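You operate a simulated robot arm through the tools that you are given. There is no shell and no other tool. Be economical: measure what you need, move in short steps, check, and stop when the job is done.

You are at the controls of a simulated two-armed robot. One attempt, no reset.

Task
Strip the pink flag base and polish the scuff off its top.
Fine: hold the base while you pull the table flag out, stand the flag in the deep cup, rub the scuff off with the buffing pad and lay the pad back on its mat. Set down upright: buffing pad. What is to be rubbed or washed off counts as gone when no trace of it is left.
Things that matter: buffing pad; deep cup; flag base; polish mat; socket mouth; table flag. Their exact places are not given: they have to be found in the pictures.

The check looks at the end state, three seconds after you hand in, the way a careful person would. Anything else that was tipped, shoved, dropped, spilled or broken makes it a failure.

Robot
Two 7-joint arms with two-finger parallel grippers on one trunk, on a base that drives. Base frame: it is fixed to the floor where the robot stands at the start and does not move with it; the origin is under the middle of the robot, x ahead of it, y to its left, z up. Lengths are in m, angles in rad, forces in N, time in s.
The left shoulder is at the start at [0.05, 0.177, 1.204], the right one opposite. With the tool pointing down near the work surface each hand reaches from about 0.22 to 0.7 m from the robot's upright axis, wherever it stands, measured 20 degrees to its own side. Places, roughly: deep cup [0.6, -0.4, 0.9]; polish mat [0.5, -0.4, 0.9]; socket mouth [0.5, -0.1, 1]. Payload 3.43 kg a hand.
The TCP of each hand is the grasp point between the finger pads, 0.034 m short of the fingertips. In the tool frame z runs along the fingers and y along their closing line. Largest opening 0.128 m; finger width 0.024, thickness 0.012; the body of the gripper, 0.048 by 0.13 m, starts 0.096 m behind the TCP.
Orientation is that of the tool frame in the base frame, as a unit quaternion [w, x, y, z]. With the fingers straight down and closing along the base's y, the tool's x points along the base's -x, its y along +y and its z along -z.

Tools
- The arms move only by the tool nudge_tool. It takes "left_targets", "right_targets" or both (then of equal length, played together; a hand with none holds still); each is a list that holds one entry, the list of rows, each a list of 6 numbers: the shift along the tool's x, y, z in m, then the turn, a rotation vector about the tool's x, y, z in rad. In form: [[[tx, ty, tz, wx, wy, wz], ...]]. A call has 1 to 20 rows; each row is the pose to reach, as a shift and turn from the pose commanded when the call began, along the tool's axes at that moment. "left_gripper" and "right_gripper" are, for a hand that has rows, the closure, from 0 (fully open) to 1 (shut), set as the call begins (left out, the last holds). Each row takes 0.2 s and may step no farther than 0.05 m and 0.15 rad from the row before; otherwise, or with a gripper value out of range, the whole call is refused. Where a pose cannot be reached the arm comes as near as it can. A force on the tool above 40 N (or 10 N above the force at the start of the call, whichever is more), or a blocked arm, ends the call early, and 0.2 s more pass. Each finger travels about 0.108 m/s and halts on what it meets, pressing with about 38 N; the grip force reading is that of the motor and also rises with nothing between the fingers. The clock runs only during rows and for 0.2 s after the last one: add rows that repeat a pose to give the fingers time. It gives the time, the measured TCP pose, the force on the tool (base axes), the opening and the grip force at its end, in the units of the frame above (readings bear some noise), with the torque about the TCP (base axes, N m) and any sound that the robot's microphone picked up, and new pictures: "pictures" is both (left out), scene, wrist or none (wrist: the cameras of the hands that moved).
- Cameras (640 x 400 px; columns grow to the right, rows downward): "scene" is now at [0.141, -0.041, 1.3527]; the picture's right is [-0.52, -0.86, 0.00], its down [-0.59, 0.36, -0.72] and it looks along [0.62, -0.37, -0.69] (base axes); focal length 262 px, centre (320, 200). "left" rides on the left gripper at [0.076, 0.011, -0.16] in its tool frame; the picture's right is [-0.15, 0.99, 0.00], its down [-0.88, -0.13, -0.46] and it looks along [-0.45, -0.07, 0.89] (tool axes); focal length 234 px, centre (320, 200). "right" rides on the right gripper at [0.076, -0.011, -0.16] in its tool frame; the picture's right is [0.15, 0.99, 0.00], its down [-0.88, 0.13, -0.46] and it looks along [-0.45, 0.07, 0.89] (tool axes); focal length 234 px, centre (320, 200).
- slide_trunk(by): slides the trunk up (or, below 0, down) by that many m; the arms and the scene camera ride with it, the base frame stays. It gives what a move gives, with no picture.
- steer(legs): drives the robot by 1 to 6 legs, each [ahead, turn to the left] in m and rad, along the robot's own axes; the way and the turn of a leg run together, so that a leg with both is an arc; at most 1.5 m and 3.142 rad a leg. The arms and the cameras ride along, it lands a little off, and it stops where it bumps. It gives what a move gives, and a new picture of the scene camera.
- head_to(pan, tilt): turns the head with the scene camera to pan (to the left, within 1.396 rad either way) and tilt (down, from -0.506 to 1.204), counted from straight ahead of the robot. It gives what a move gives, and a new picture of the scene camera.
- measure_at(camera, pixels): for up to 12 pixels [column, row] of the newest picture of that camera ("zoom" is the newest enlarged one), the place [x, y, z] in the base frame of the surface seen there, good to about 0.002 m. The clock stands still meanwhile.
- close_up(camera, box): a new picture of the part [left, top, right, bottom] of that camera's present view, enlarged. The clock stands still meanwhile.
- job_done(): hands the job in; it is judged then, once.

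Go step by step. Measure first, check grasps and placings, and put right what went wrong. The budget is 80 turns and 260 pictures, counting those below and the enlarged ones. Unless the task says otherwise, let go and move clear before handing in, and close with one line.

The tools are called after "Emit:" by a JSON object that holds its "op" and its "data". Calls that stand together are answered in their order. nudge_tool: Moves the arms, as the interface text tells. Its arguments: {"type":"object","properties":{"left_targets":{"type":"array"},"left_gripper":{"type":"number"},"right_targets":{"type":"array"},"right_gripper":{"type":"number"},"pictures":{"type":"string","enum":["both","scene","wrist","none"]}},"required":[]} The other tools are called the same way: slide_trunk (by) slides the trunk up or down; steer (legs) drives the base; head_to (pan, tilt) turns the head that bears the scene camera; measure_at (camera, pixels) gives the place of the surface under pixels of a picture; close_up (camera, box) takes an enlarged picture of a part of a camera's view; job_done () hands the job in.

At the start:

```text
time: 0.0
left_ee_pos: [0.4406, -0.0086, 1.0003]
left_tool_rot: [0.0, -0.002, 1.0, 0.0]
left_force: [-0.3, -0.1, 0.5]
left_moment: [0.0, 0.0, 0.05]
left_finger_gap: 0.1279
left_grasp_force: 0.0
right_ee_pos: [0.3079, -0.314, 0.9998]
right_tool_rot: [0.0, 0.0, 1.0, 0.0]
right_force: [0.2, 0.0, 0.0]
right_moment: [0.05, 0.04, 0.0]
right_finger_gap: 0.1281
right_grasp_force: 0.0
trunk travel left (down, up): [-0.375, 0.026]
robot x, y, heading: [-0.0009, 0.0013, -0.0]
head pan, tilt: [-0.545, 0.766]
```

scene: 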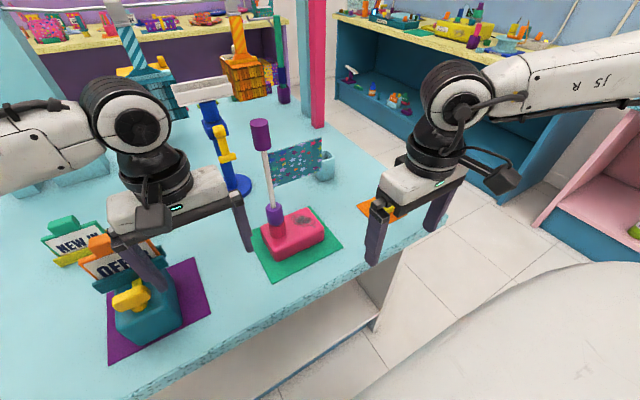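
right: 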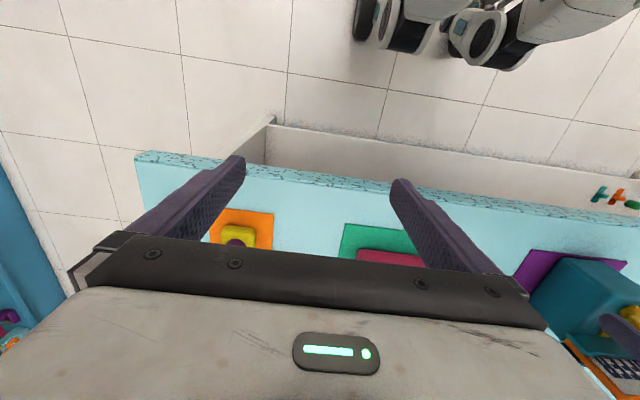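
left: 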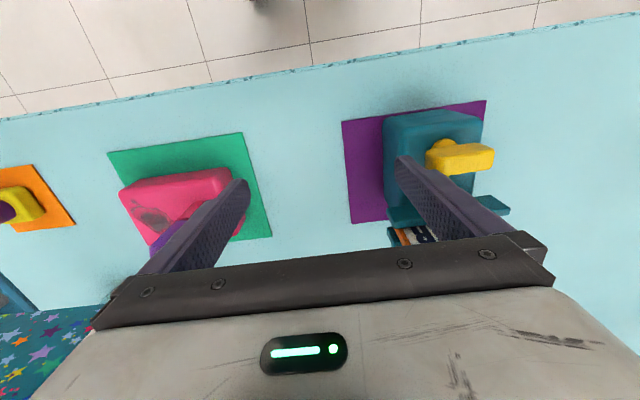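

The pink base (scene ~293,235) carries the flag on its left end and the scuff at ~(303,220); the cup is at ~(325,165), and the pad on its orange mat is partly hidden at ~(385,208). I'll measure these.

Emit:
{"op": "close_up", "data": {"camera": "scene", "box": [220, 100, 420, 290]}}

Emit:
{"op": "measure_at", "data": {"camera": "scene", "pixels": [[260, 122], [260, 135], [268, 180], [275, 212], [303, 220], [264, 240], [323, 224], [276, 250], [310, 214], [317, 165], [325, 155], [385, 210]]}}

Emit:
{"op": "measure_at", "data": {"camera": "right", "pixels": [[235, 229], [228, 240], [262, 215], [218, 212], [270, 250], [250, 232]]}}

Emit:
{"op": "measure_at", "data": {"camera": "left", "pixels": [[120, 190], [228, 170], [150, 215], [240, 135], [108, 155], [15, 205], [35, 200], [75, 223], [32, 166], [150, 235]]}}

```text
2.11 times, centred on (320, 195) of scene
```

zoom: 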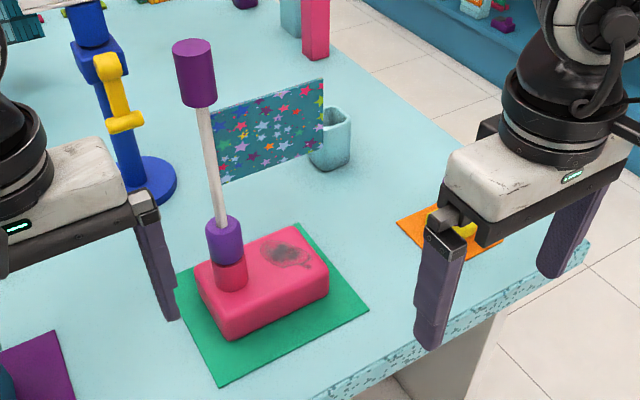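

```text
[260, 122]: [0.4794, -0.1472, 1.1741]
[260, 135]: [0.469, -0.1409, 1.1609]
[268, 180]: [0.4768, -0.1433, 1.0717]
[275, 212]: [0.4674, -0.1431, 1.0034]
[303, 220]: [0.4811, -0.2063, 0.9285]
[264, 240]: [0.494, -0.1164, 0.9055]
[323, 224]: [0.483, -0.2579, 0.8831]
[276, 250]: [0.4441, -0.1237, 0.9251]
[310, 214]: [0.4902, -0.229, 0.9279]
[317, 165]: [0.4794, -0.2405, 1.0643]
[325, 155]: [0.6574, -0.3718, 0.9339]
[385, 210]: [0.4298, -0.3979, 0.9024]
```

```text
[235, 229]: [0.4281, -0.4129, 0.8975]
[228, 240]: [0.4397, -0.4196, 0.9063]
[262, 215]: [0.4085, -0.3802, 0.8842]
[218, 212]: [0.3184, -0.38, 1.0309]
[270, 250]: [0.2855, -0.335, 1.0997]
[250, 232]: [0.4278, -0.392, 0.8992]
```

```text
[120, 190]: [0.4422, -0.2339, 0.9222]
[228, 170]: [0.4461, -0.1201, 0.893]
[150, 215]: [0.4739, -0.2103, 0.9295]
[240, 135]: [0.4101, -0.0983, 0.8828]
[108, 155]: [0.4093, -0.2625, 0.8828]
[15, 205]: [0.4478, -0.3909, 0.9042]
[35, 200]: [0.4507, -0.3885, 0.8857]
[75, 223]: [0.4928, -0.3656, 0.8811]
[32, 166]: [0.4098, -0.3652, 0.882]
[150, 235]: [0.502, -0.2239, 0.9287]
```

Table top is at about z 0.881, the base top at 0.929 and the pole near (0.478, -0.146). I still need the obstacles, the cup and the pad more closely before moving.

Emit:
{"op": "measure_at", "data": {"camera": "scene", "pixels": [[125, 310], [175, 320], [175, 290], [130, 297], [65, 245], [100, 245], [155, 250], [225, 155], [212, 105], [240, 185], [195, 260], [110, 360]]}}

Emit:
{"op": "measure_at", "data": {"camera": "zoom", "pixels": [[335, 112], [325, 120], [345, 125], [330, 165], [322, 85], [215, 108], [222, 180], [195, 45], [197, 95], [224, 230], [230, 275], [222, 252]]}}

Emit:
{"op": "close_up", "data": {"camera": "left", "box": [0, 120, 280, 290]}}

Emit:
{"op": "close_up", "data": {"camera": "right", "box": [190, 190, 290, 255]}}

```text
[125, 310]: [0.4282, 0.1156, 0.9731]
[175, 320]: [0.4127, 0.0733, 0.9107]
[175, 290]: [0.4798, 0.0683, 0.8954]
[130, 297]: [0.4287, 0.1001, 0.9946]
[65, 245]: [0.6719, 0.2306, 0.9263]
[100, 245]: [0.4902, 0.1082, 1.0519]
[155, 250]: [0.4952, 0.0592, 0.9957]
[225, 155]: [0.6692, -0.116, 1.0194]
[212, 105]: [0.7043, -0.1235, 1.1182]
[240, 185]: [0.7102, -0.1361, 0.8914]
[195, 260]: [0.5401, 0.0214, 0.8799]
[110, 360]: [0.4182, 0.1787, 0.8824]
```

```text
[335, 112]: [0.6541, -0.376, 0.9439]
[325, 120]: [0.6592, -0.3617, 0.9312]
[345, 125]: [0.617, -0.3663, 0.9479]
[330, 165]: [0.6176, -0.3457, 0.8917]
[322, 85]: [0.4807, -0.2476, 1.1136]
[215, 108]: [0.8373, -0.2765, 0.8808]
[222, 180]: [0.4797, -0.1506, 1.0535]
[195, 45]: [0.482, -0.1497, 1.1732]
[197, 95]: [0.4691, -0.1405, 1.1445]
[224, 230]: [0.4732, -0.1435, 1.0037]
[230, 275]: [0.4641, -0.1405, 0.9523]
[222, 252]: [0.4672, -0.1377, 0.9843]
```

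```text
2.29 times, centred on (140, 205) of left
```

zoom: 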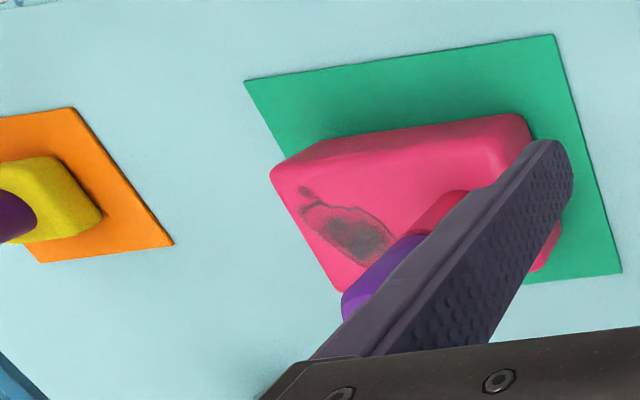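

```text
6.15 times, centred on (240, 222) of right
```

zoom: 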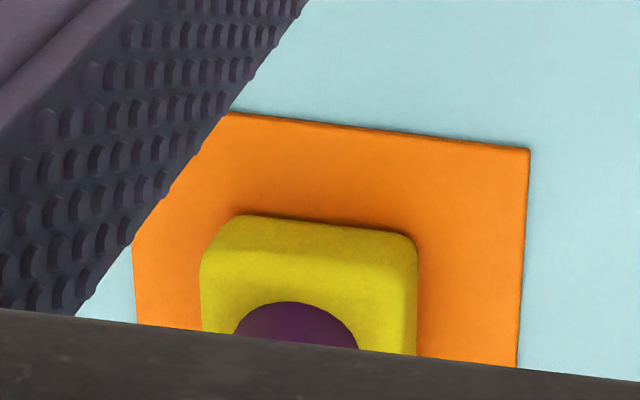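

The sign box stays at y>0.06, and the base spans about x 0.44–0.53 and y -0.117 to -0.243. I'll yaw the left hand 90° so it closes along x, raise it, then tilt and come in from the +y side behind the pole.

Emit:
{"op": "nudge_tool", "data": {"left_targets": [[[-0.004, -0.0047, -0.0055, 0, 0, 0.1428], [-0.008, -0.0093, -0.011, 0, 0, 0.2856], [-0.012, -0.014, -0.0165, 0, 0, 0.4284], [-0.016, -0.0187, -0.022, 0, 0, 0.5712], [-0.02, -0.0234, -0.0275, 0, 0, 0.714], [-0.024, -0.028, -0.033, 0, 0, 0.8568], [-0.028, -0.0327, -0.0385, 0, 0, 0.9996], [-0.032, -0.0374, -0.044, 0, 0, 1.1424], [-0.036, -0.042, -0.0495, 0, 0, 1.2852], [-0.04, -0.0467, -0.055, 0, 0, 1.428], [-0.0444, -0.0514, -0.06, 0, 0, 1.5708]]], "left_gripper": 0}}

```text
time: 2.4
left_ee_pos: [0.4861, -0.0584, 1.0595]
left_tool_rot: [0.0, 0.707, 0.708, 0.0]
left_force: [-0.5, 0.5, 0.1]
left_moment: [0.03, 0.0, 0.01]
left_finger_gap: 0.1277
left_grasp_force: 0.0
right_ee_pos: [0.3086, -0.3141, 1.0002]
right_tool_rot: [-0.001, 0.0, 1.0, 0.0]
right_force: [0.0, -0.4, 0.3]
right_moment: [-0.02, 0.02, 0.02]
right_finger_gap: 0.1278
right_grasp_force: 0.0
trunk travel left (down, up): [-0.375, 0.026]
robot x, y, heading: [0.0003, -0.001, -0.004]
head pan, tilt: [-0.545, 0.766]
```

scene: 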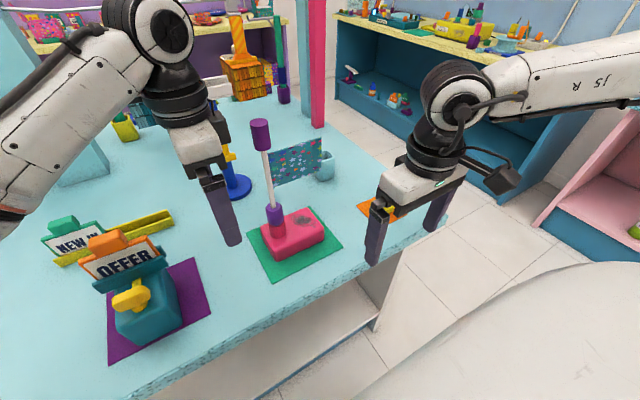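
left: 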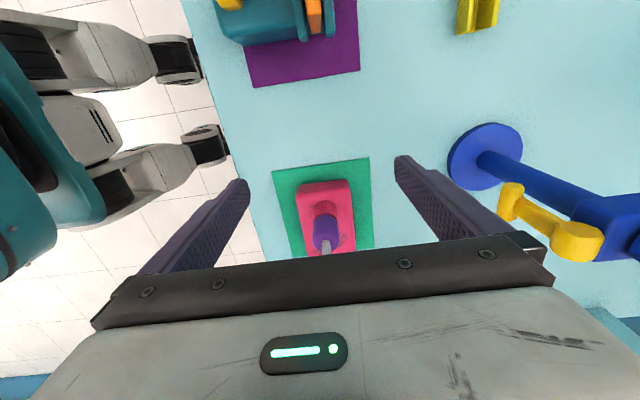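

The yaw worked: the left camera shows the base centred between the fingers. I'll measure its side edges before descending.

Emit:
{"op": "measure_at", "data": {"camera": "left", "pixels": [[300, 195], [352, 190], [306, 225], [357, 235], [325, 183], [326, 215], [272, 172], [367, 159]]}}

Emit:
{"op": "measure_at", "data": {"camera": "scene", "pixels": [[260, 121], [254, 135], [267, 133], [261, 148], [284, 237], [316, 239], [276, 255]]}}

```text
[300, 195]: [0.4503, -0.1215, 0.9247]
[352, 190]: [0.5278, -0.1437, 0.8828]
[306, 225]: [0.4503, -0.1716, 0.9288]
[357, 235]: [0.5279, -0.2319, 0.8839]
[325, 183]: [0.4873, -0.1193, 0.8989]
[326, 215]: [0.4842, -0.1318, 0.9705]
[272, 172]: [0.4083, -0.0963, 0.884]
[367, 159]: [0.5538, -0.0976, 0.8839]
```

```text
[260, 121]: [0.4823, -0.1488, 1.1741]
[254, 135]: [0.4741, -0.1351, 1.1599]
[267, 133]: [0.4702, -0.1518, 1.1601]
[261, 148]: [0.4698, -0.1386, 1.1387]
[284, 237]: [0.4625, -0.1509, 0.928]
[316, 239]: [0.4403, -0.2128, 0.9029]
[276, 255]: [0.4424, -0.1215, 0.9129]
```

Base x spans 0.442–0.523 and the collar's near edge is at y -0.132. I'll tilt 25° and slide down around the base end.

Emit:
{"op": "nudge_tool", "data": {"left_targets": [[[-0.006, -0.001, 0.006, 0, -0.109, 0], [-0.012, -0.0015, 0.012, 0, -0.218, 0], [-0.018, -0.002, 0.018, 0, -0.327, 0], [-0.024, -0.0025, 0.025, 0, -0.436, 0], [-0.036, -0.0025, 0.052, 0, -0.436, 0], [-0.049, -0.0025, 0.08, 0, -0.436, 0], [-0.062, -0.0025, 0.107, 0, -0.436, 0], [-0.07, -0.0025, 0.124, 0, -0.436, 0], [-0.075, -0.0025, 0.1345, 0, -0.436, 0]]]}}

```text
time: 4.4
left_ee_pos: [0.4837, -0.133, 0.9261]
left_tool_rot: [0.154, 0.69, 0.691, -0.153]
left_force: [0.0, 0.7, -0.4]
left_moment: [0.01, -0.02, 0.0]
left_finger_gap: 0.1277
left_grasp_force: 0.1
right_ee_pos: [0.3093, -0.3143, 0.9994]
right_tool_rot: [0.0, 0.0, 1.0, 0.0]
right_force: [1.1, 0.1, 0.8]
right_moment: [0.03, 0.0, -0.03]
right_finger_gap: 0.128
right_grasp_force: 0.1
trunk travel left (down, up): [-0.375, 0.026]
robot x, y, heading: [-0.001, -0.0003, -0.002]
head pan, tilt: [-0.545, 0.766]
```

scene: 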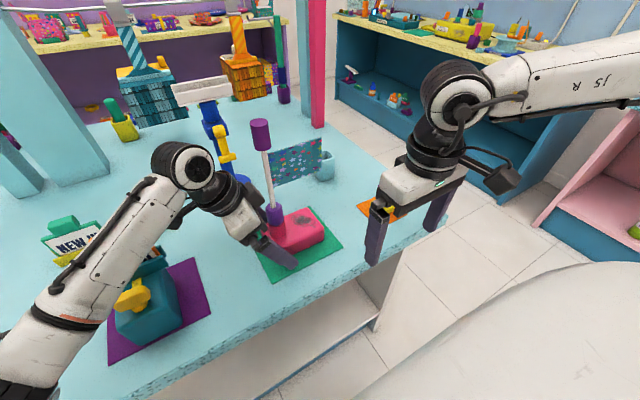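
left: 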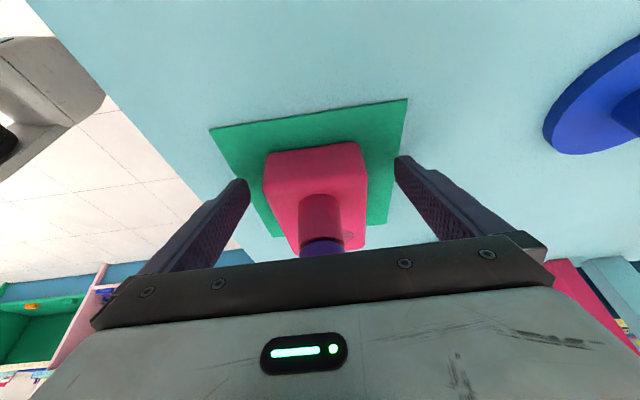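

Clear on both sides. I'll close the left hand on the base and bring the right hand up, tilted 45° forward, to a pre-grasp behind the purple knob at (0.4825, -0.150, 1.155).

Emit:
{"op": "nudge_tool", "data": {"left_targets": [[[0, 0, 0, 0, 0, 0], [0, 0, 0, 0, 0, 0], [0, 0, 0, 0, 0, 0], [0, 0, 0, 0, 0, 0]]], "left_gripper": 1, "pictures": "wrist"}}

Emit:
{"op": "nudge_tool", "data": {"right_targets": [[[0, 0, -0.04, 0, -0.12, 0], [0, 0, -0.08, 0, -0.24, 0], [0, 0, -0.12, 0, -0.36, 0], [0, 0, -0.16, 0, -0.48, 0], [0, 0.0, -0.2, 0, -0.6, 0], [0, 0.0, -0.24, 0, -0.72, 0], [-0.02, 0.035, -0.25, 0, -0.785, 0], [-0.04, 0.075, -0.25, 0, -0.785, 0], [-0.06, 0.115, -0.25, 0, -0.785, 0], [-0.0885, 0.15, -0.25, 0, -0.785, 0], [-0.0885, 0.164, -0.25, 0, -0.785, 0]]], "right_gripper": 0.45}}

```text
time: 5.4
left_ee_pos: [0.4832, -0.1338, 0.9247]
left_tool_rot: [0.152, 0.69, 0.691, -0.153]
left_force: [-2.8, 0.3, -0.4]
left_moment: [-0.02, 0.19, -0.23]
left_finger_gap: 0.0798
left_grasp_force: 38.2
right_ee_pos: [0.3093, -0.3129, 1.0003]
right_tool_rot: [0.0, 0.0, 1.0, 0.0]
right_force: [0.5, 0.5, 0.0]
right_moment: [0.0, -0.02, 0.0]
right_finger_gap: 0.1281
right_grasp_force: 0.1
trunk travel left (down, up): [-0.375, 0.026]
robot x, y, heading: [-0.0006, 0.0015, -0.001]
head pan, tilt: [-0.545, 0.766]
```

left: 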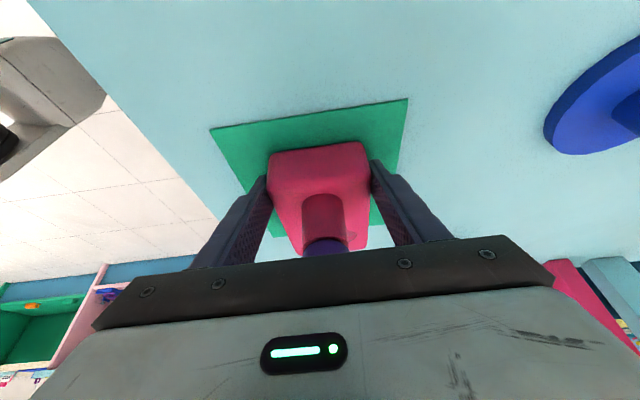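

```text
time: 7.8
left_ee_pos: [0.4826, -0.1332, 0.9263]
left_tool_rot: [0.154, 0.69, 0.691, -0.153]
left_force: [-0.6, 0.0, 0.2]
left_moment: [0.27, 0.14, 0.0]
left_finger_gap: 0.0801
left_grasp_force: 38.0
right_ee_pos: [0.3985, -0.1487, 1.2505]
right_tool_rot: [0.383, 0.0, 0.924, 0.001]
right_force: [0.5, 0.0, 0.0]
right_moment: [-0.03, -0.02, 0.06]
right_finger_gap: 0.0704
right_grasp_force: 0.0
trunk travel left (down, up): [-0.375, 0.026]
robot x, y, heading: [-0.0003, -0.0008, -0.004]
head pan, tilt: [-0.545, 0.766]
```

scene: 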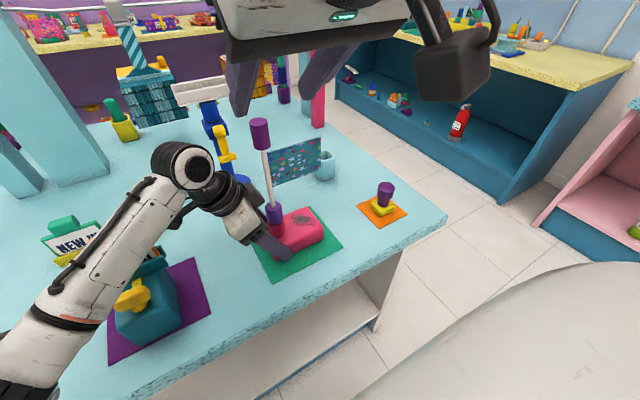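
right: 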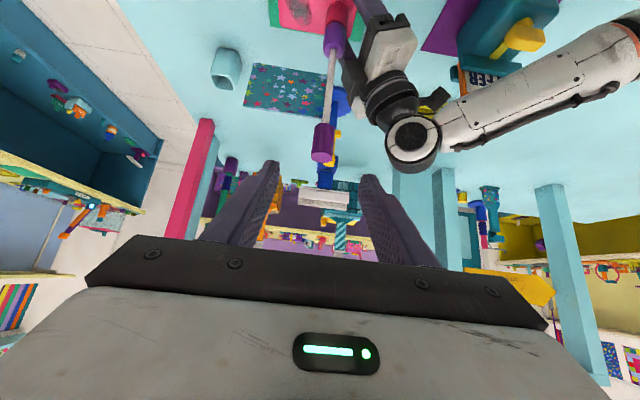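

The base is gripped at a gap of 0.080, and the pad is now in full view at scene (385,200). I'll measure knob, pad and cup, with a zoom on the cup.

Emit:
{"op": "measure_at", "data": {"camera": "scene", "pixels": [[260, 121], [260, 135], [386, 185], [385, 196], [378, 205], [384, 214], [398, 207], [371, 208], [386, 182], [408, 214], [380, 230], [358, 207]]}}

Emit:
{"op": "measure_at", "data": {"camera": "right", "pixels": [[323, 130], [313, 145], [333, 145], [322, 157], [240, 50], [214, 65], [228, 50], [237, 88]]}}

Emit:
{"op": "close_up", "data": {"camera": "scene", "box": [300, 130, 420, 240]}}

Emit:
{"op": "close_up", "data": {"camera": "right", "box": [180, 0, 360, 170]}}

```text
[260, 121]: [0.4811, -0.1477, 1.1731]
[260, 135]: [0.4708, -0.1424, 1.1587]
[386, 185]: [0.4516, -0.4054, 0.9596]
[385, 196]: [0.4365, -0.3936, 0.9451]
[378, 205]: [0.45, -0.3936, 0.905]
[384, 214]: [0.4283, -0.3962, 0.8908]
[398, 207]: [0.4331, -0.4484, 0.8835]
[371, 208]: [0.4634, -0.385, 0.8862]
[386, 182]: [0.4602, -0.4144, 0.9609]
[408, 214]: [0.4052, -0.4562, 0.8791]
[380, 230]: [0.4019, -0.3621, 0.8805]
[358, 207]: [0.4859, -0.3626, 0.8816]
```

```text
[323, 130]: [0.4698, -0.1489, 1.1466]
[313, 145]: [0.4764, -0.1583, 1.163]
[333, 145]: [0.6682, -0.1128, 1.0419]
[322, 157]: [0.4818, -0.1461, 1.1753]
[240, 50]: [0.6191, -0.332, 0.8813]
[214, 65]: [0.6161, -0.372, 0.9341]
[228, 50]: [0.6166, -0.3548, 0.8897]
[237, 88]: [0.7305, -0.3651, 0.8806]
```

```text
3.64 times, centred on (360, 185) of scene
```

zoom: 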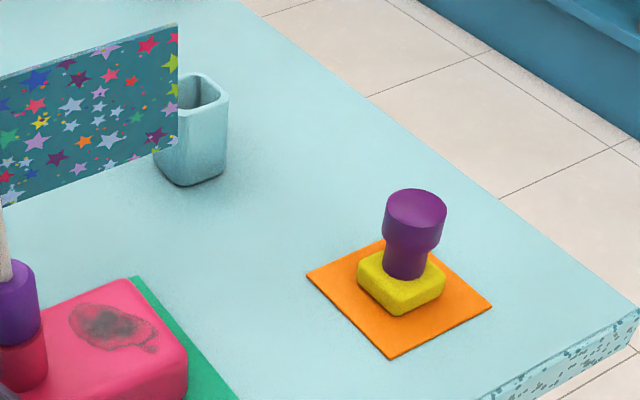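

```text
2.35 times, centred on (270, 85) of right
```

zoom: 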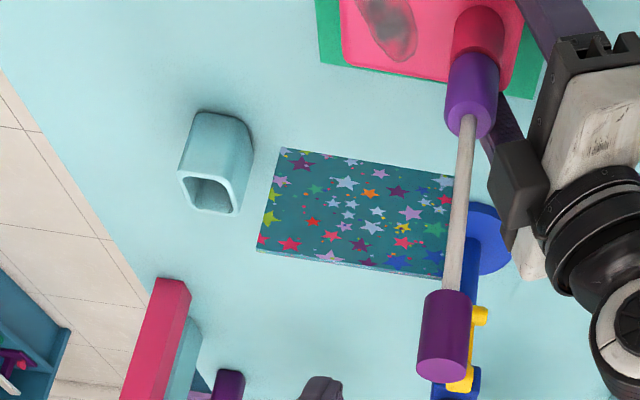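

The cup has a square mouth; I'll measure its rim and inside from this zoom.

Emit:
{"op": "measure_at", "data": {"camera": "zoom", "pixels": [[183, 173], [210, 172], [240, 184], [236, 213], [192, 205], [212, 213], [185, 188], [238, 200], [210, 195], [213, 207], [225, 195], [205, 120]]}}

```text
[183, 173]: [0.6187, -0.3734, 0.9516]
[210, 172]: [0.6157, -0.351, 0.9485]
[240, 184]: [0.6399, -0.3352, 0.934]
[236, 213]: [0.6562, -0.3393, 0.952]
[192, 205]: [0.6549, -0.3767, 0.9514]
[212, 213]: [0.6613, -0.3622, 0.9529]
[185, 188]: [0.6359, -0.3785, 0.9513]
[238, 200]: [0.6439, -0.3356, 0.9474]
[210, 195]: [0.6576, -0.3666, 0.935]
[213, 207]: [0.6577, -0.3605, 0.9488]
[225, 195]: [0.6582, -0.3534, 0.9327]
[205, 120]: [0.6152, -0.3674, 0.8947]
```

Cup mouth is centred near (0.639, -0.357) with its rim at 0.952. Now I'll advance the right hand onto the knob.

Emit:
{"op": "nudge_tool", "data": {"right_targets": [[[0.001, 0, 0.03, 0, 0, 0], [0.003, 0, 0.06, 0, 0, 0], [0.004, 0, 0.09, 0, 0, 0], [0.005, 0, 0.12, 0, 0, 0]]]}}

```text
time: 8.8
left_ee_pos: [0.4829, -0.1334, 0.9262]
left_tool_rot: [0.153, 0.69, 0.691, -0.152]
left_force: [-0.7, -0.9, -0.4]
left_moment: [0.14, 0.05, -0.06]
left_finger_gap: 0.0798
left_grasp_force: 38.1
right_ee_pos: [0.4797, -0.1501, 1.1615]
right_tool_rot: [0.382, 0.0, 0.924, 0.0]
right_force: [-0.9, 0.3, -0.4]
right_moment: [-0.01, 0.0, 0.01]
right_finger_gap: 0.0703
right_grasp_force: 0.1
trunk travel left (down, up): [-0.375, 0.026]
robot x, y, heading: [-0.0028, -0.0004, 0.0]
head pan, tilt: [-0.545, 0.766]
```

scene: 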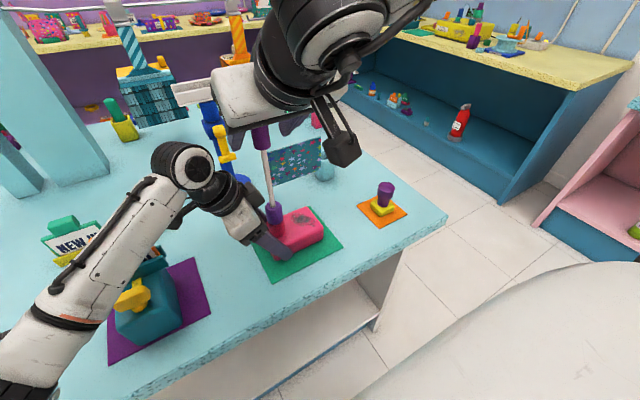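
right: 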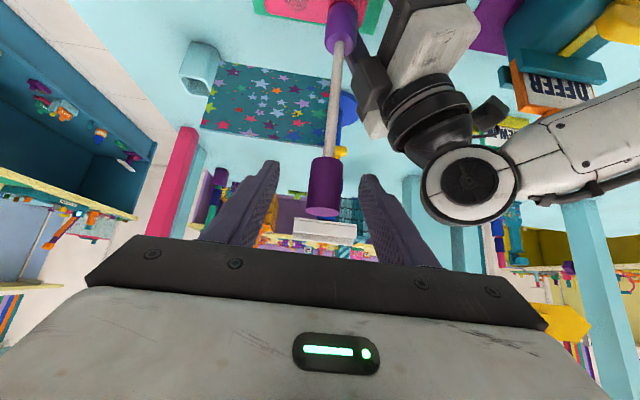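

The knob sits between the fingers; closing on it.

Emit:
{"op": "nudge_tool", "data": {"right_targets": [[[0, 0, 0, 0, 0, 0], [0, 0, 0, 0, 0, 0], [0, 0, 0, 0, 0, 0]]], "right_gripper": 1, "pictures": "wrist"}}

```text
time: 9.6
left_ee_pos: [0.4827, -0.1349, 0.925]
left_tool_rot: [0.152, 0.69, 0.691, -0.153]
left_force: [-0.6, -2.8, 0.3]
left_moment: [0.27, -0.02, -0.02]
left_finger_gap: 0.0799
left_grasp_force: 38.1
right_ee_pos: [0.4789, -0.1494, 1.1613]
right_tool_rot: [0.382, 0.0, 0.924, 0.001]
right_force: [0.5, 3.4, -0.6]
right_moment: [0.69, -0.15, 0.0]
right_finger_gap: 0.0246
right_grasp_force: 37.7
trunk travel left (down, up): [-0.375, 0.026]
robot x, y, heading: [-0.0003, 0.0008, 0.001]
head pan, tilt: [-0.545, 0.766]
heard: snap
```

right: 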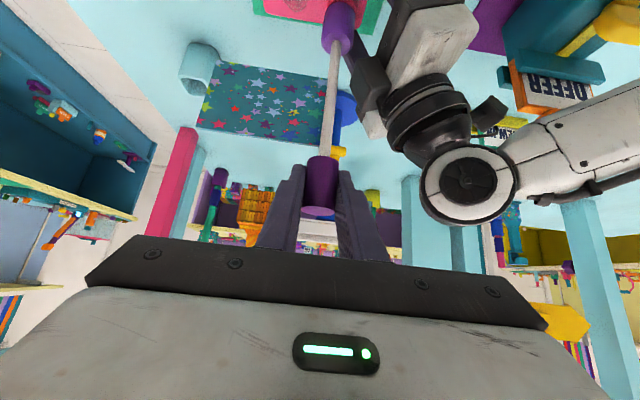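

The grip is firm at 0.0246, but a "snap" was heard, and the knob moved slightly sideways. I'll look closely at the flag and knob before pulling.

Emit:
{"op": "close_up", "data": {"camera": "right", "box": [240, 0, 400, 230]}}

Emit:
{"op": "close_up", "data": {"camera": "scene", "box": [210, 100, 350, 290]}}

```text
1.74 times, centred on (320, 115) of right
```

zoom: 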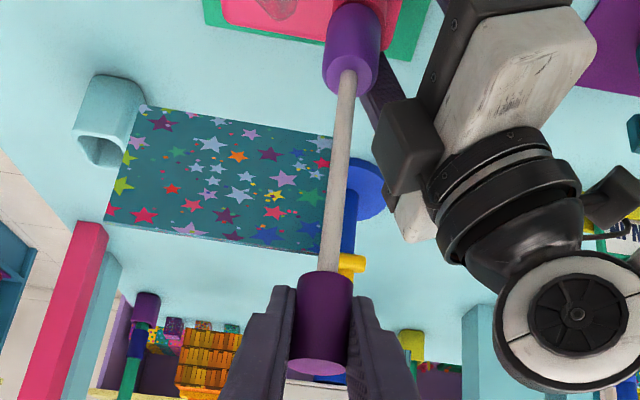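

```text
2.11 times, centred on (280, 195) of scene
```

zoom: 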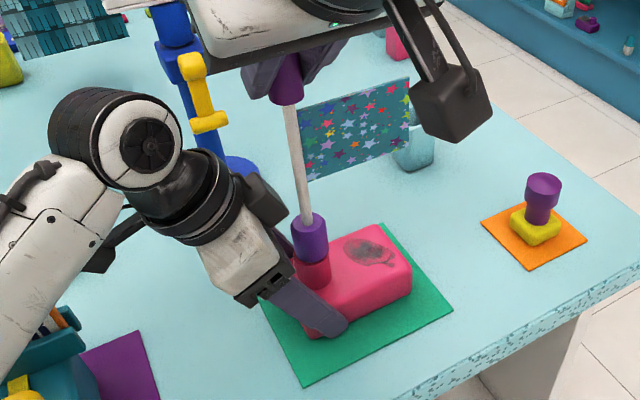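

Flag and knob look whole, so the snap was probably a detent loosening in the socket. I'll pull slowly straight up while the left hand holds.

Emit:
{"op": "nudge_tool", "data": {"right_targets": [[[-0.0035, 0, -0.0035, 0, 0, 0], [-0.007, 0, -0.007, 0, 0, 0], [-0.0106, 0, -0.0106, 0, 0, 0], [-0.0141, 0, -0.0141, 0, 0, 0], [-0.0177, 0, -0.0177, 0, 0, 0], [-0.0212, 0, -0.0212, 0, 0, 0], [-0.0283, 0, -0.0283, 0, 0, 0], [-0.0354, 0, -0.0354, 0, 0, 0], [-0.0424, 0, -0.0424, 0, 0, 0]]]}}

```text
time: 11.6
left_ee_pos: [0.4835, -0.1333, 0.9256]
left_tool_rot: [0.153, 0.69, 0.691, -0.153]
left_force: [-1.4, -0.4, -0.3]
left_moment: [-0.07, 0.17, -0.07]
left_finger_gap: 0.0799
left_grasp_force: 38.0
right_ee_pos: [0.4784, -0.1502, 1.2209]
right_tool_rot: [0.382, 0.001, 0.924, -0.001]
right_force: [0.1, 0.1, -0.1]
right_moment: [-0.01, 0.01, 0.01]
right_finger_gap: 0.0244
right_grasp_force: 37.9
trunk travel left (down, up): [-0.375, 0.026]
robot x, y, heading: [-0.0009, 0.0015, 0.002]
head pan, tilt: [-0.545, 0.766]
```

scene: 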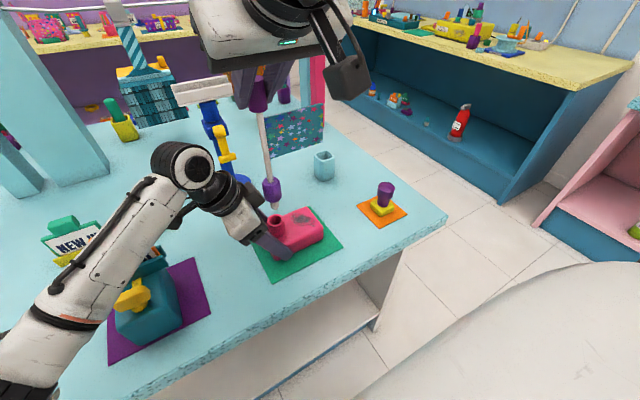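
right: 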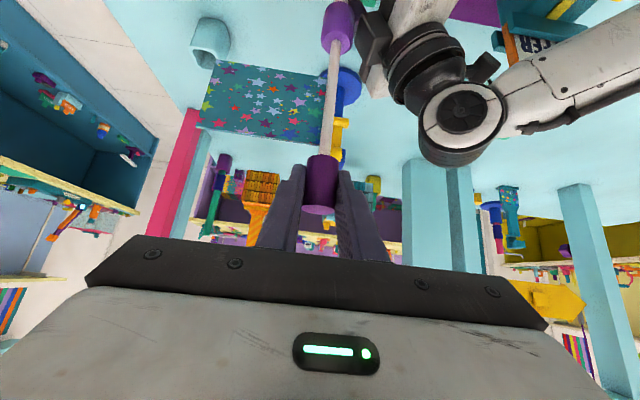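

The flag is rising freely; the collar bottom is at ~(273,200). I'll zoom to find the peg's lower end.

Emit:
{"op": "close_up", "data": {"camera": "scene", "box": [240, 150, 340, 250]}}

```text
4.00 times, centred on (290, 200) of scene
```

zoom: 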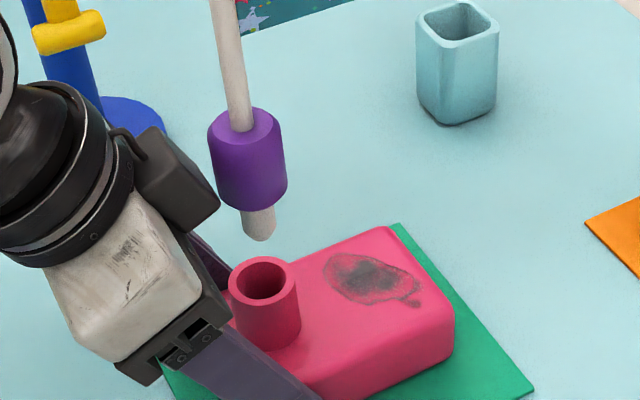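

The peg is fully out above the socket. I'll measure the tip, collar and cup rim.

Emit:
{"op": "measure_at", "data": {"camera": "zoom", "pixels": [[262, 235], [260, 215], [215, 195], [285, 185], [250, 200], [422, 20], [497, 25], [455, 8], [455, 43], [455, 28], [475, 18], [368, 277]]}}

Emit:
{"op": "measure_at", "data": {"camera": "scene", "pixels": [[264, 145], [269, 170], [323, 105], [324, 142]]}}

```text
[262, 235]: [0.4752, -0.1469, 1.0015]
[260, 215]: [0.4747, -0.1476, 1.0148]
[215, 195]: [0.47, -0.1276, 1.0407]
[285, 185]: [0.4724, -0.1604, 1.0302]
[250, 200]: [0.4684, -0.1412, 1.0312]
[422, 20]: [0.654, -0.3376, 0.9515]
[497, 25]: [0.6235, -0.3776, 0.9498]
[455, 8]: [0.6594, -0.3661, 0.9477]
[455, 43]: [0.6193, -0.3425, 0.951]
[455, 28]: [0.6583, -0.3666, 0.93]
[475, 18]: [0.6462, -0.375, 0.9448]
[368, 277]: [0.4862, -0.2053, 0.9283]
```

```text
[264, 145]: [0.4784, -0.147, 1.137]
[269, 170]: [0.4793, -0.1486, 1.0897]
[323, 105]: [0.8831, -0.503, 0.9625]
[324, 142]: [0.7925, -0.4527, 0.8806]
```

The tip sits 0.221 below the TCP and the pole is vertical, offset about +0.003 in x. I'll carry it level to above the cup centre (0.639, -0.357).

Emit:
{"op": "nudge_tool", "data": {"right_targets": [[[-0.014, -0.026, 0.014, 0, 0, 0], [-0.028, -0.052, 0.028, 0, 0, 0], [-0.042, -0.078, 0.042, 0, 0, 0], [-0.056, -0.104, 0.056, 0, 0, 0], [-0.07, -0.13, 0.07, 0, 0, 0], [-0.084, -0.156, 0.084, 0, 0, 0], [-0.098, -0.182, 0.098, 0, 0, 0], [-0.1117, -0.207, 0.1117, 0, 0, 0], [-0.1117, -0.207, 0.1117, 0, 0, 0]]]}}

Emit:
{"op": "close_up", "data": {"camera": "scene", "box": [260, 100, 380, 200]}}

```text
time: 13.6
left_ee_pos: [0.4838, -0.1347, 0.9262]
left_tool_rot: [0.153, 0.69, 0.69, -0.153]
left_force: [1.1, 2.3, 0.6]
left_moment: [-0.04, 0.16, -0.05]
left_finger_gap: 0.0799
left_grasp_force: 38.4
right_ee_pos: [0.6378, -0.3579, 1.2227]
right_tool_rot: [0.382, 0.0, 0.924, -0.001]
right_force: [0.0, -1.5, 0.2]
right_moment: [-0.03, -0.02, -0.01]
right_finger_gap: 0.0248
right_grasp_force: 38.6
trunk travel left (down, up): [-0.375, 0.026]
robot x, y, heading: [-0.0006, -0.0008, 0.004]
head pan, tilt: [-0.545, 0.766]
```

scene: 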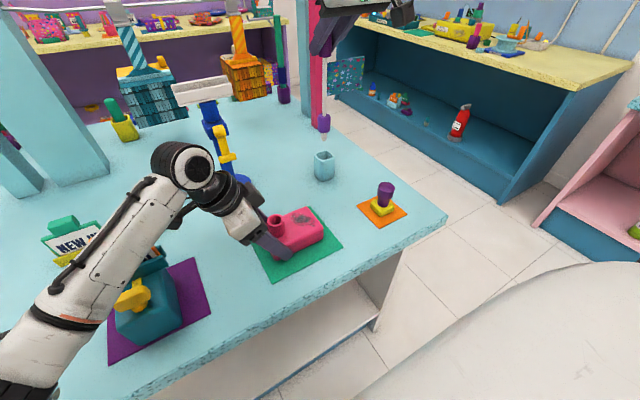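
right: 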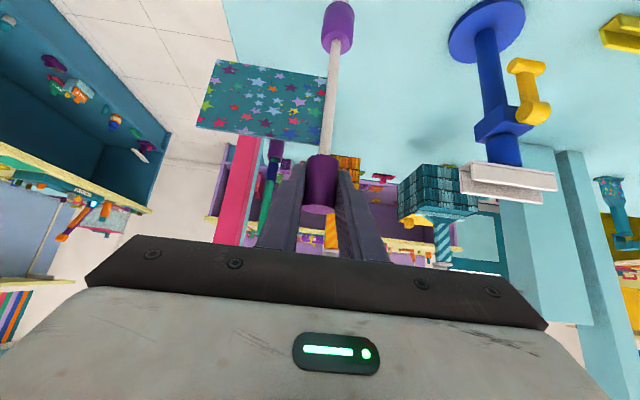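

```text
4.00 times, centred on (320, 150) of scene
```

zoom: 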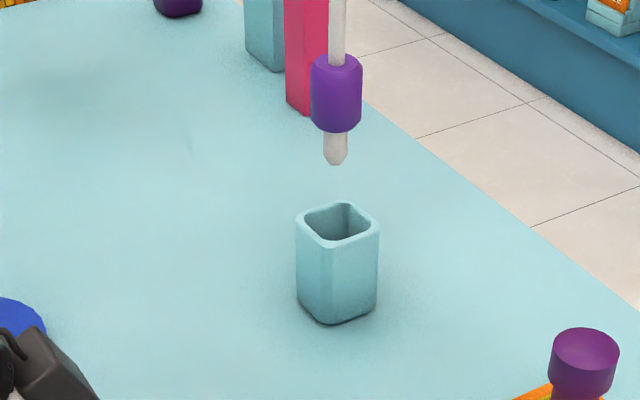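

The cup mouth is clear in this zoom (corners ~(297,215),(337,203),(378,222),(337,248)). I'll measure rim and pole for alignment.

Emit:
{"op": "measure_at", "data": {"camera": "zoom", "pixels": [[300, 216], [345, 203], [376, 226], [330, 246], [319, 233], [362, 236], [337, 150], [336, 110], [315, 110], [359, 110], [340, 30]]}}

```text
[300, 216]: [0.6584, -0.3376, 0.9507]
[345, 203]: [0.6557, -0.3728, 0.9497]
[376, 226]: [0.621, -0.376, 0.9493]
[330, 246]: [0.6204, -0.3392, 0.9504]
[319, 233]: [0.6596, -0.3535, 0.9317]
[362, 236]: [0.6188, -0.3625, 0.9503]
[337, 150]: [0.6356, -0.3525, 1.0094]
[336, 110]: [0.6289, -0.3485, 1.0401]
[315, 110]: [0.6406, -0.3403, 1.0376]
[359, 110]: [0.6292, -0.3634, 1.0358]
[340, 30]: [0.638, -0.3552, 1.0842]
```

The pole is at (0.642, -0.357) and the mouth centre at (0.639, -0.3565). I'll correct x by -3 mm and lower 0.085 so the collar just enters.

Emit:
{"op": "nudge_tool", "data": {"right_targets": [[[0.0021, 0.0005, -0.0021, 0, 0, 0], [0.0127, 0.0005, 0.0085, 0, 0, 0], [0.0233, 0.0005, 0.0191, 0, 0, 0], [0.0339, 0.0005, 0.0297, 0, 0, 0], [0.0445, 0.0005, 0.0403, 0, 0, 0], [0.0551, 0.0005, 0.0509, 0, 0, 0], [0.0622, 0.0005, 0.058, 0, 0, 0]]], "pictures": "none"}}

Emit:
{"op": "close_up", "data": {"camera": "scene", "box": [260, 100, 380, 200]}}

```text
time: 15.2
left_ee_pos: [0.4828, -0.1335, 0.9259]
left_tool_rot: [0.153, 0.69, 0.69, -0.153]
left_force: [0.8, 2.0, -0.2]
left_moment: [-0.06, 0.09, 0.05]
left_finger_gap: 0.0799
left_grasp_force: 37.8
right_ee_pos: [0.6349, -0.3567, 1.1372]
right_tool_rot: [0.383, -0.001, 0.924, 0.0]
right_force: [0.4, -0.2, -0.5]
right_moment: [0.06, -0.2, 0.0]
right_finger_gap: 0.0242
right_grasp_force: 37.9
trunk travel left (down, up): [-0.375, 0.026]
robot x, y, heading: [-0.0006, -0.0009, -0.002]
head pan, tilt: [-0.545, 0.766]
```

```text
4.00 times, centred on (320, 150) of scene
```

zoom: 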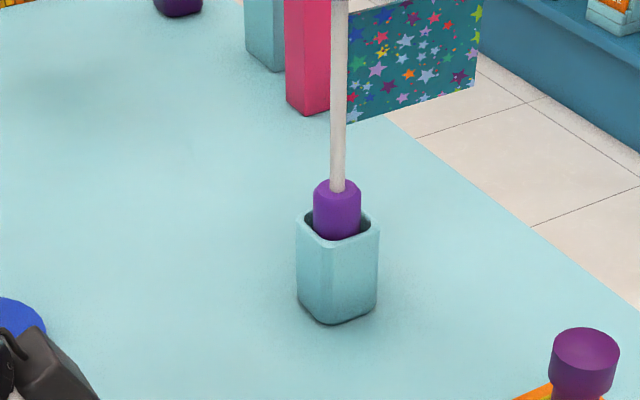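

The collar is entering the mouth cleanly. Continuing down gently.

Emit:
{"op": "nudge_tool", "data": {"right_targets": [[[0.0035, 0, 0.0035, 0, 0, 0], [0.007, 0, 0.007, 0, 0, 0], [0.0106, 0, 0.0106, 0, 0, 0], [0.0134, 0, 0.0134, 0, 0, 0], [0.0156, 0, 0.0156, 0, 0, 0], [0.017, 0, 0.017, 0, 0, 0]]], "pictures": "none"}}

Emit:
{"op": "close_up", "data": {"camera": "scene", "box": [260, 60, 420, 200]}}

```text
time: 16.6
left_ee_pos: [0.4822, -0.1336, 0.9258]
left_tool_rot: [0.153, 0.69, 0.691, -0.152]
left_force: [1.4, 0.0, 0.0]
left_moment: [-0.04, 0.03, 0.09]
left_finger_gap: 0.08
left_grasp_force: 38.5
right_ee_pos: [0.6338, -0.3566, 1.1124]
right_tool_rot: [0.383, 0.0, 0.924, 0.0]
right_force: [0.9, -1.0, 2.9]
right_moment: [-0.21, -0.13, 0.01]
right_finger_gap: 0.0243
right_grasp_force: 37.7
trunk travel left (down, up): [-0.375, 0.026]
robot x, y, heading: [-0.0014, 0.0001, -0.0]
head pan, tilt: [-0.545, 0.766]
```

```text
2.86 times, centred on (340, 130) of scene
```

zoom: 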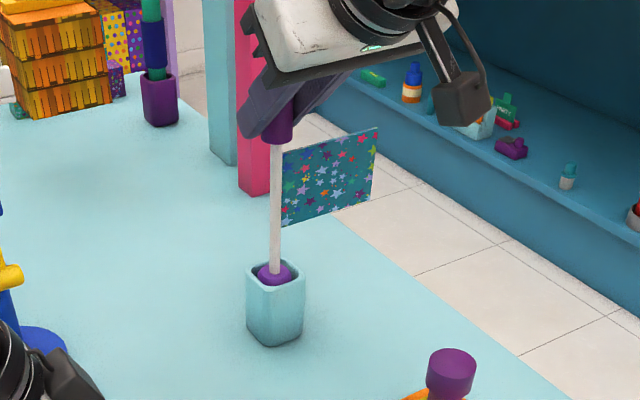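

There's a light upward force of 2.9 N, so the peg is about at the bottom. Lower 4 mm more to confirm.

Emit:
{"op": "nudge_tool", "data": {"right_targets": [[[0.0014, 0, 0.0014, 0, 0, 0], [0.0028, 0, 0.0028, 0, 0, 0], [0.0028, 0, 0.0028, 0, 0, 0]]], "pictures": "none"}}

```text
time: 17.4
left_ee_pos: [0.4825, -0.1344, 0.9268]
left_tool_rot: [0.154, 0.69, 0.691, -0.152]
left_force: [0.4, -0.5, 0.3]
left_moment: [0.24, 0.0, -0.02]
left_finger_gap: 0.08
left_grasp_force: 38.1
right_ee_pos: [0.6335, -0.3563, 1.1121]
right_tool_rot: [0.386, 0.0, 0.923, 0.0]
right_force: [-1.3, -2.3, 17.7]
right_moment: [-0.35, 0.18, -0.04]
right_finger_gap: 0.0244
right_grasp_force: 38.1
trunk travel left (down, up): [-0.375, 0.026]
robot x, y, heading: [-0.0007, -0.0035, 0.002]
head pan, tilt: [-0.545, 0.766]
```

It is on the cup bottom (17.7 N). I'll relieve the pressure, then open and check.

Emit:
{"op": "nudge_tool", "data": {"right_targets": [[[-0.0026, 0, -0.0026, 0, 0, 0], [-0.0026, 0, -0.0026, 0, 0, 0]]], "pictures": "none"}}

Emit:
{"op": "nudge_tool", "data": {"right_targets": [[[0, 0, 0, 0, 0, 0], [0, 0, 0, 0, 0, 0], [0, 0, 0, 0, 0, 0]]], "right_gripper": 0.5}}

```text
time: 18.0
left_ee_pos: [0.4833, -0.1339, 0.9252]
left_tool_rot: [0.153, 0.69, 0.691, -0.153]
left_force: [-1.1, 0.2, 0.3]
left_moment: [0.16, 0.04, -0.03]
left_finger_gap: 0.0798
left_grasp_force: 38.0
right_ee_pos: [0.6331, -0.3568, 1.1123]
right_tool_rot: [0.382, 0.0, 0.924, 0.0]
right_force: [7.2, -1.5, 8.2]
right_moment: [-0.36, -1.16, -0.01]
right_finger_gap: 0.0245
right_grasp_force: 38.0
trunk travel left (down, up): [-0.375, 0.026]
robot x, y, heading: [0.0008, -0.0004, -0.003]
head pan, tilt: [-0.545, 0.766]
```

```text
time: 18.8
left_ee_pos: [0.484, -0.1328, 0.9265]
left_tool_rot: [0.154, 0.689, 0.692, -0.152]
left_force: [-0.4, 1.8, 0.1]
left_moment: [0.07, 0.07, -0.03]
left_finger_gap: 0.0798
left_grasp_force: 37.7
right_ee_pos: [0.6337, -0.358, 1.112]
right_tool_rot: [0.381, 0.0, 0.925, 0.0]
right_force: [-0.7, 0.5, -0.1]
right_moment: [0.0, -0.04, 0.0]
right_finger_gap: 0.0641
right_grasp_force: 0.0
trunk travel left (down, up): [-0.375, 0.026]
robot x, y, heading: [0.0011, -0.0014, -0.001]
head pan, tilt: [-0.545, 0.766]
```

scene: 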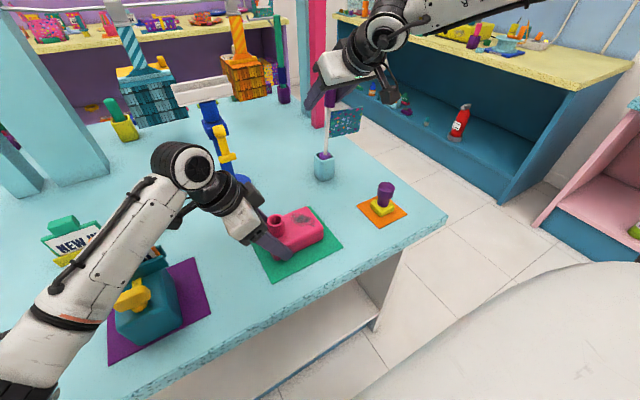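
right: 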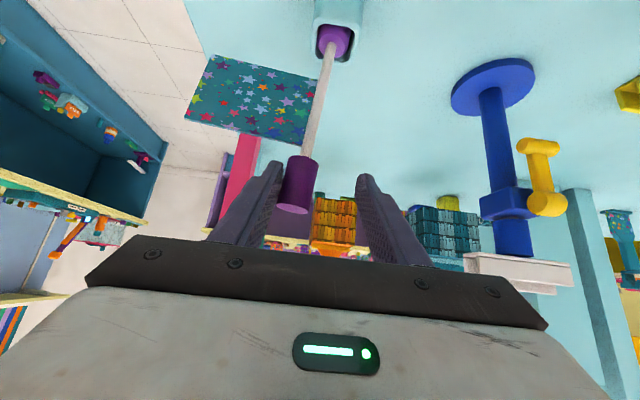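

The flag stands alone with a slight lean and clear of both fingers. Retreat straight back along the fingers.

Emit:
{"op": "nudge_tool", "data": {"right_targets": [[[0, 0.0, -0.03, 0, 0, 0], [0, 0.0, -0.06, 0, 0, 0], [0, 0.0, -0.1, 0, 0, 0], [0, 0.0, -0.14, 0, 0, 0]]]}}

Emit:
{"op": "close_up", "data": {"camera": "scene", "box": [260, 60, 440, 240]}}

```text
time: 19.8
left_ee_pos: [0.4828, -0.133, 0.9251]
left_tool_rot: [0.154, 0.689, 0.691, -0.153]
left_force: [-0.7, 2.1, -0.2]
left_moment: [0.0, 0.13, -0.12]
left_finger_gap: 0.0797
left_grasp_force: 38.1
right_ee_pos: [0.5324, -0.3567, 1.2118]
right_tool_rot: [0.383, 0.0, 0.924, 0.0]
right_force: [-0.7, -0.5, -0.1]
right_moment: [-0.01, -0.05, 0.01]
right_finger_gap: 0.064
right_grasp_force: 0.1
trunk travel left (down, up): [-0.375, 0.026]
robot x, y, heading: [-0.0038, 0.0026, 0.004]
head pan, tilt: [-0.545, 0.766]
```

scene: 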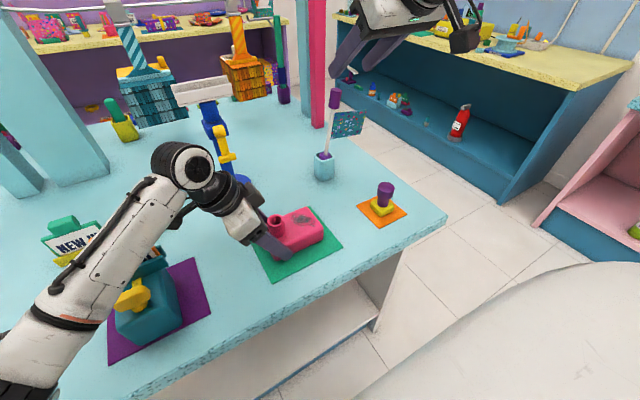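
right: 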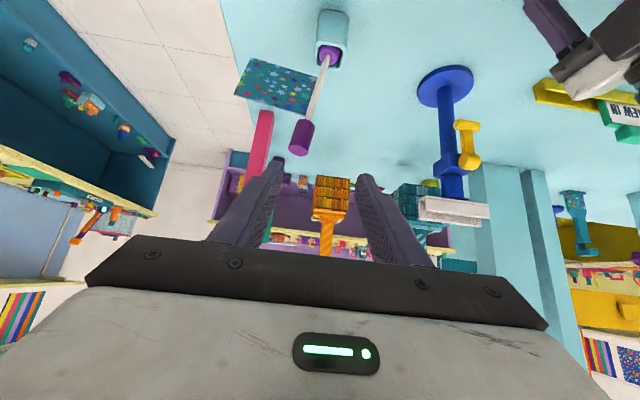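

```text
2.22 times, centred on (350, 150) of scene
```

zoom: 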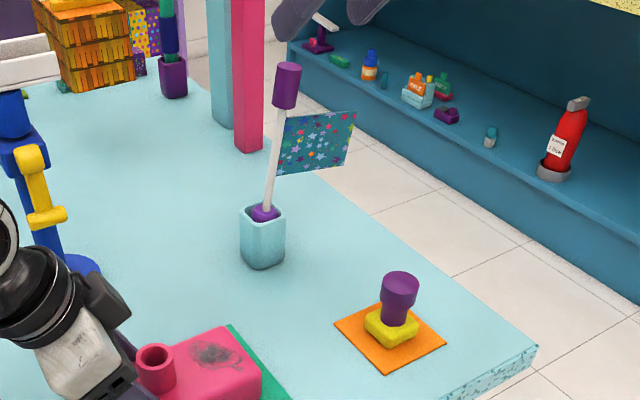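

The flag stands in the cup, leaning slightly. Next I'll measure the pad handle and scuff extents from the enlarged views.

Emit:
{"op": "measure_at", "data": {"camera": "zoom", "pixels": [[400, 273], [384, 284], [417, 284], [400, 292], [366, 325], [391, 346], [417, 325], [389, 372], [444, 341], [335, 323], [388, 305], [275, 75]]}}

Emit:
{"op": "close_up", "data": {"camera": "scene", "box": [250, 190, 350, 270]}}

```text
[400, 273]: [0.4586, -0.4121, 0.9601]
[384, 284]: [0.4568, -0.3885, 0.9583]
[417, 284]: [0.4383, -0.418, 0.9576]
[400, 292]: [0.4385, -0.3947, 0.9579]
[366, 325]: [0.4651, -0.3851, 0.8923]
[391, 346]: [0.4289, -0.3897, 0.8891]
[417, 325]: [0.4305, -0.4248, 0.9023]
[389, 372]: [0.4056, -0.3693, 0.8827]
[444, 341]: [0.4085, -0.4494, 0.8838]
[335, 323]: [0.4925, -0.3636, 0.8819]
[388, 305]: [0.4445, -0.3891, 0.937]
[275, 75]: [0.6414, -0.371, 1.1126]
```

```text
5.00 times, centred on (300, 230) of scene
```

zoom: 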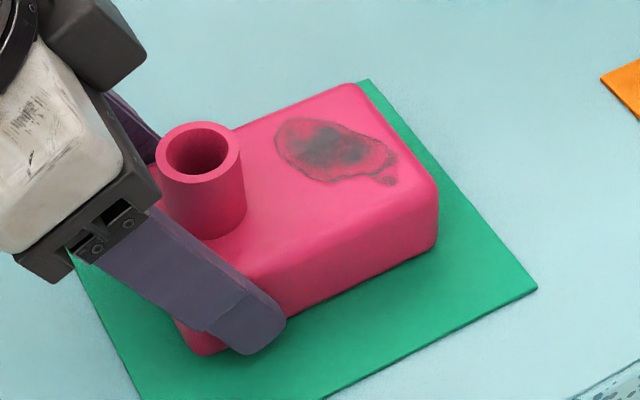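

Emit:
{"op": "measure_at", "data": {"camera": "zoom", "pixels": [[275, 140], [300, 117], [345, 122], [396, 158], [390, 185], [325, 183], [285, 165], [337, 145], [243, 150], [350, 85], [435, 195], [205, 150]]}}

```text
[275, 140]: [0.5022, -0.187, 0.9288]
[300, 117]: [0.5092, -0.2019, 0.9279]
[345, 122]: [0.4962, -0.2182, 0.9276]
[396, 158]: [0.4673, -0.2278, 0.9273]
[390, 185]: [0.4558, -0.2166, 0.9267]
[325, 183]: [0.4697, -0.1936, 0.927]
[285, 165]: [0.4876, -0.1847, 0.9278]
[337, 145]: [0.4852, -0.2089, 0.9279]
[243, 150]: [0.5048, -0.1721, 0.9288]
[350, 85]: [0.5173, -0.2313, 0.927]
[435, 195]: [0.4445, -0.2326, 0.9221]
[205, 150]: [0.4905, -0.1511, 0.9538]
```

The scuff spans x 0.455–0.51, y -0.184 to -0.230, and the pad handle is centred at (0.448, -0.4035) with its top at 0.959. I'll bring the right hand vertical above the handle.

Emit:
{"op": "nudge_tool", "data": {"right_targets": [[[0.0288, -0.0078, 0.0089, 0, 0.131, 0], [0.0576, -0.0156, 0.0178, 0, 0.262, 0], [0.0864, -0.0234, 0.0267, 0, 0.393, 0], [0.1152, -0.0312, 0.0356, 0, 0.524, 0], [0.144, -0.039, 0.0445, 0, 0.655, 0], [0.1728, -0.0468, 0.0534, 0, 0.785, 0], [0.1728, -0.0468, 0.0534, 0, 0.785, 0]]], "right_gripper": 0.45}}

```text
time: 21.4
left_ee_pos: [0.4825, -0.1338, 0.9265]
left_tool_rot: [0.153, 0.69, 0.691, -0.152]
left_force: [-0.3, 0.9, -0.4]
left_moment: [0.01, 0.16, -0.09]
left_finger_gap: 0.08
left_grasp_force: 38.8
right_ee_pos: [0.4494, -0.4043, 1.0526]
right_tool_rot: [-0.002, 0.0, 1.0, 0.0]
right_force: [0.7, 0.5, -0.2]
right_moment: [-0.02, 0.02, 0.04]
right_finger_gap: 0.0705
right_grasp_force: 0.1
trunk travel left (down, up): [-0.375, 0.026]
robot x, y, heading: [-0.0002, -0.0031, 0.002]
head pan, tilt: [-0.545, 0.766]
```

scene: 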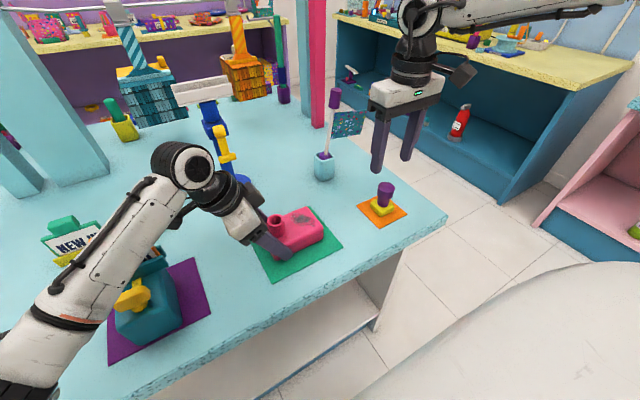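
right: 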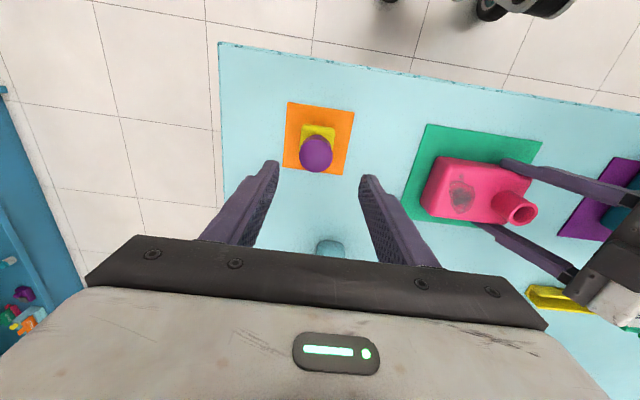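

The hand is above the pad. I'll verify the handle position from this view before descending.

Emit:
{"op": "measure_at", "data": {"camera": "right", "pixels": [[317, 155], [304, 155], [331, 155], [317, 137], [317, 168], [302, 128], [335, 130]]}}

```text
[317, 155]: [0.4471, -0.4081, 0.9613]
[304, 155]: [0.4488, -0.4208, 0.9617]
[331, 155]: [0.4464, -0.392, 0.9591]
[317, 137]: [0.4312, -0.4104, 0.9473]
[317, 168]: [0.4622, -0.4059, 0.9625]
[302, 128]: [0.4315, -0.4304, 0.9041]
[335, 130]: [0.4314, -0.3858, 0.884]
```

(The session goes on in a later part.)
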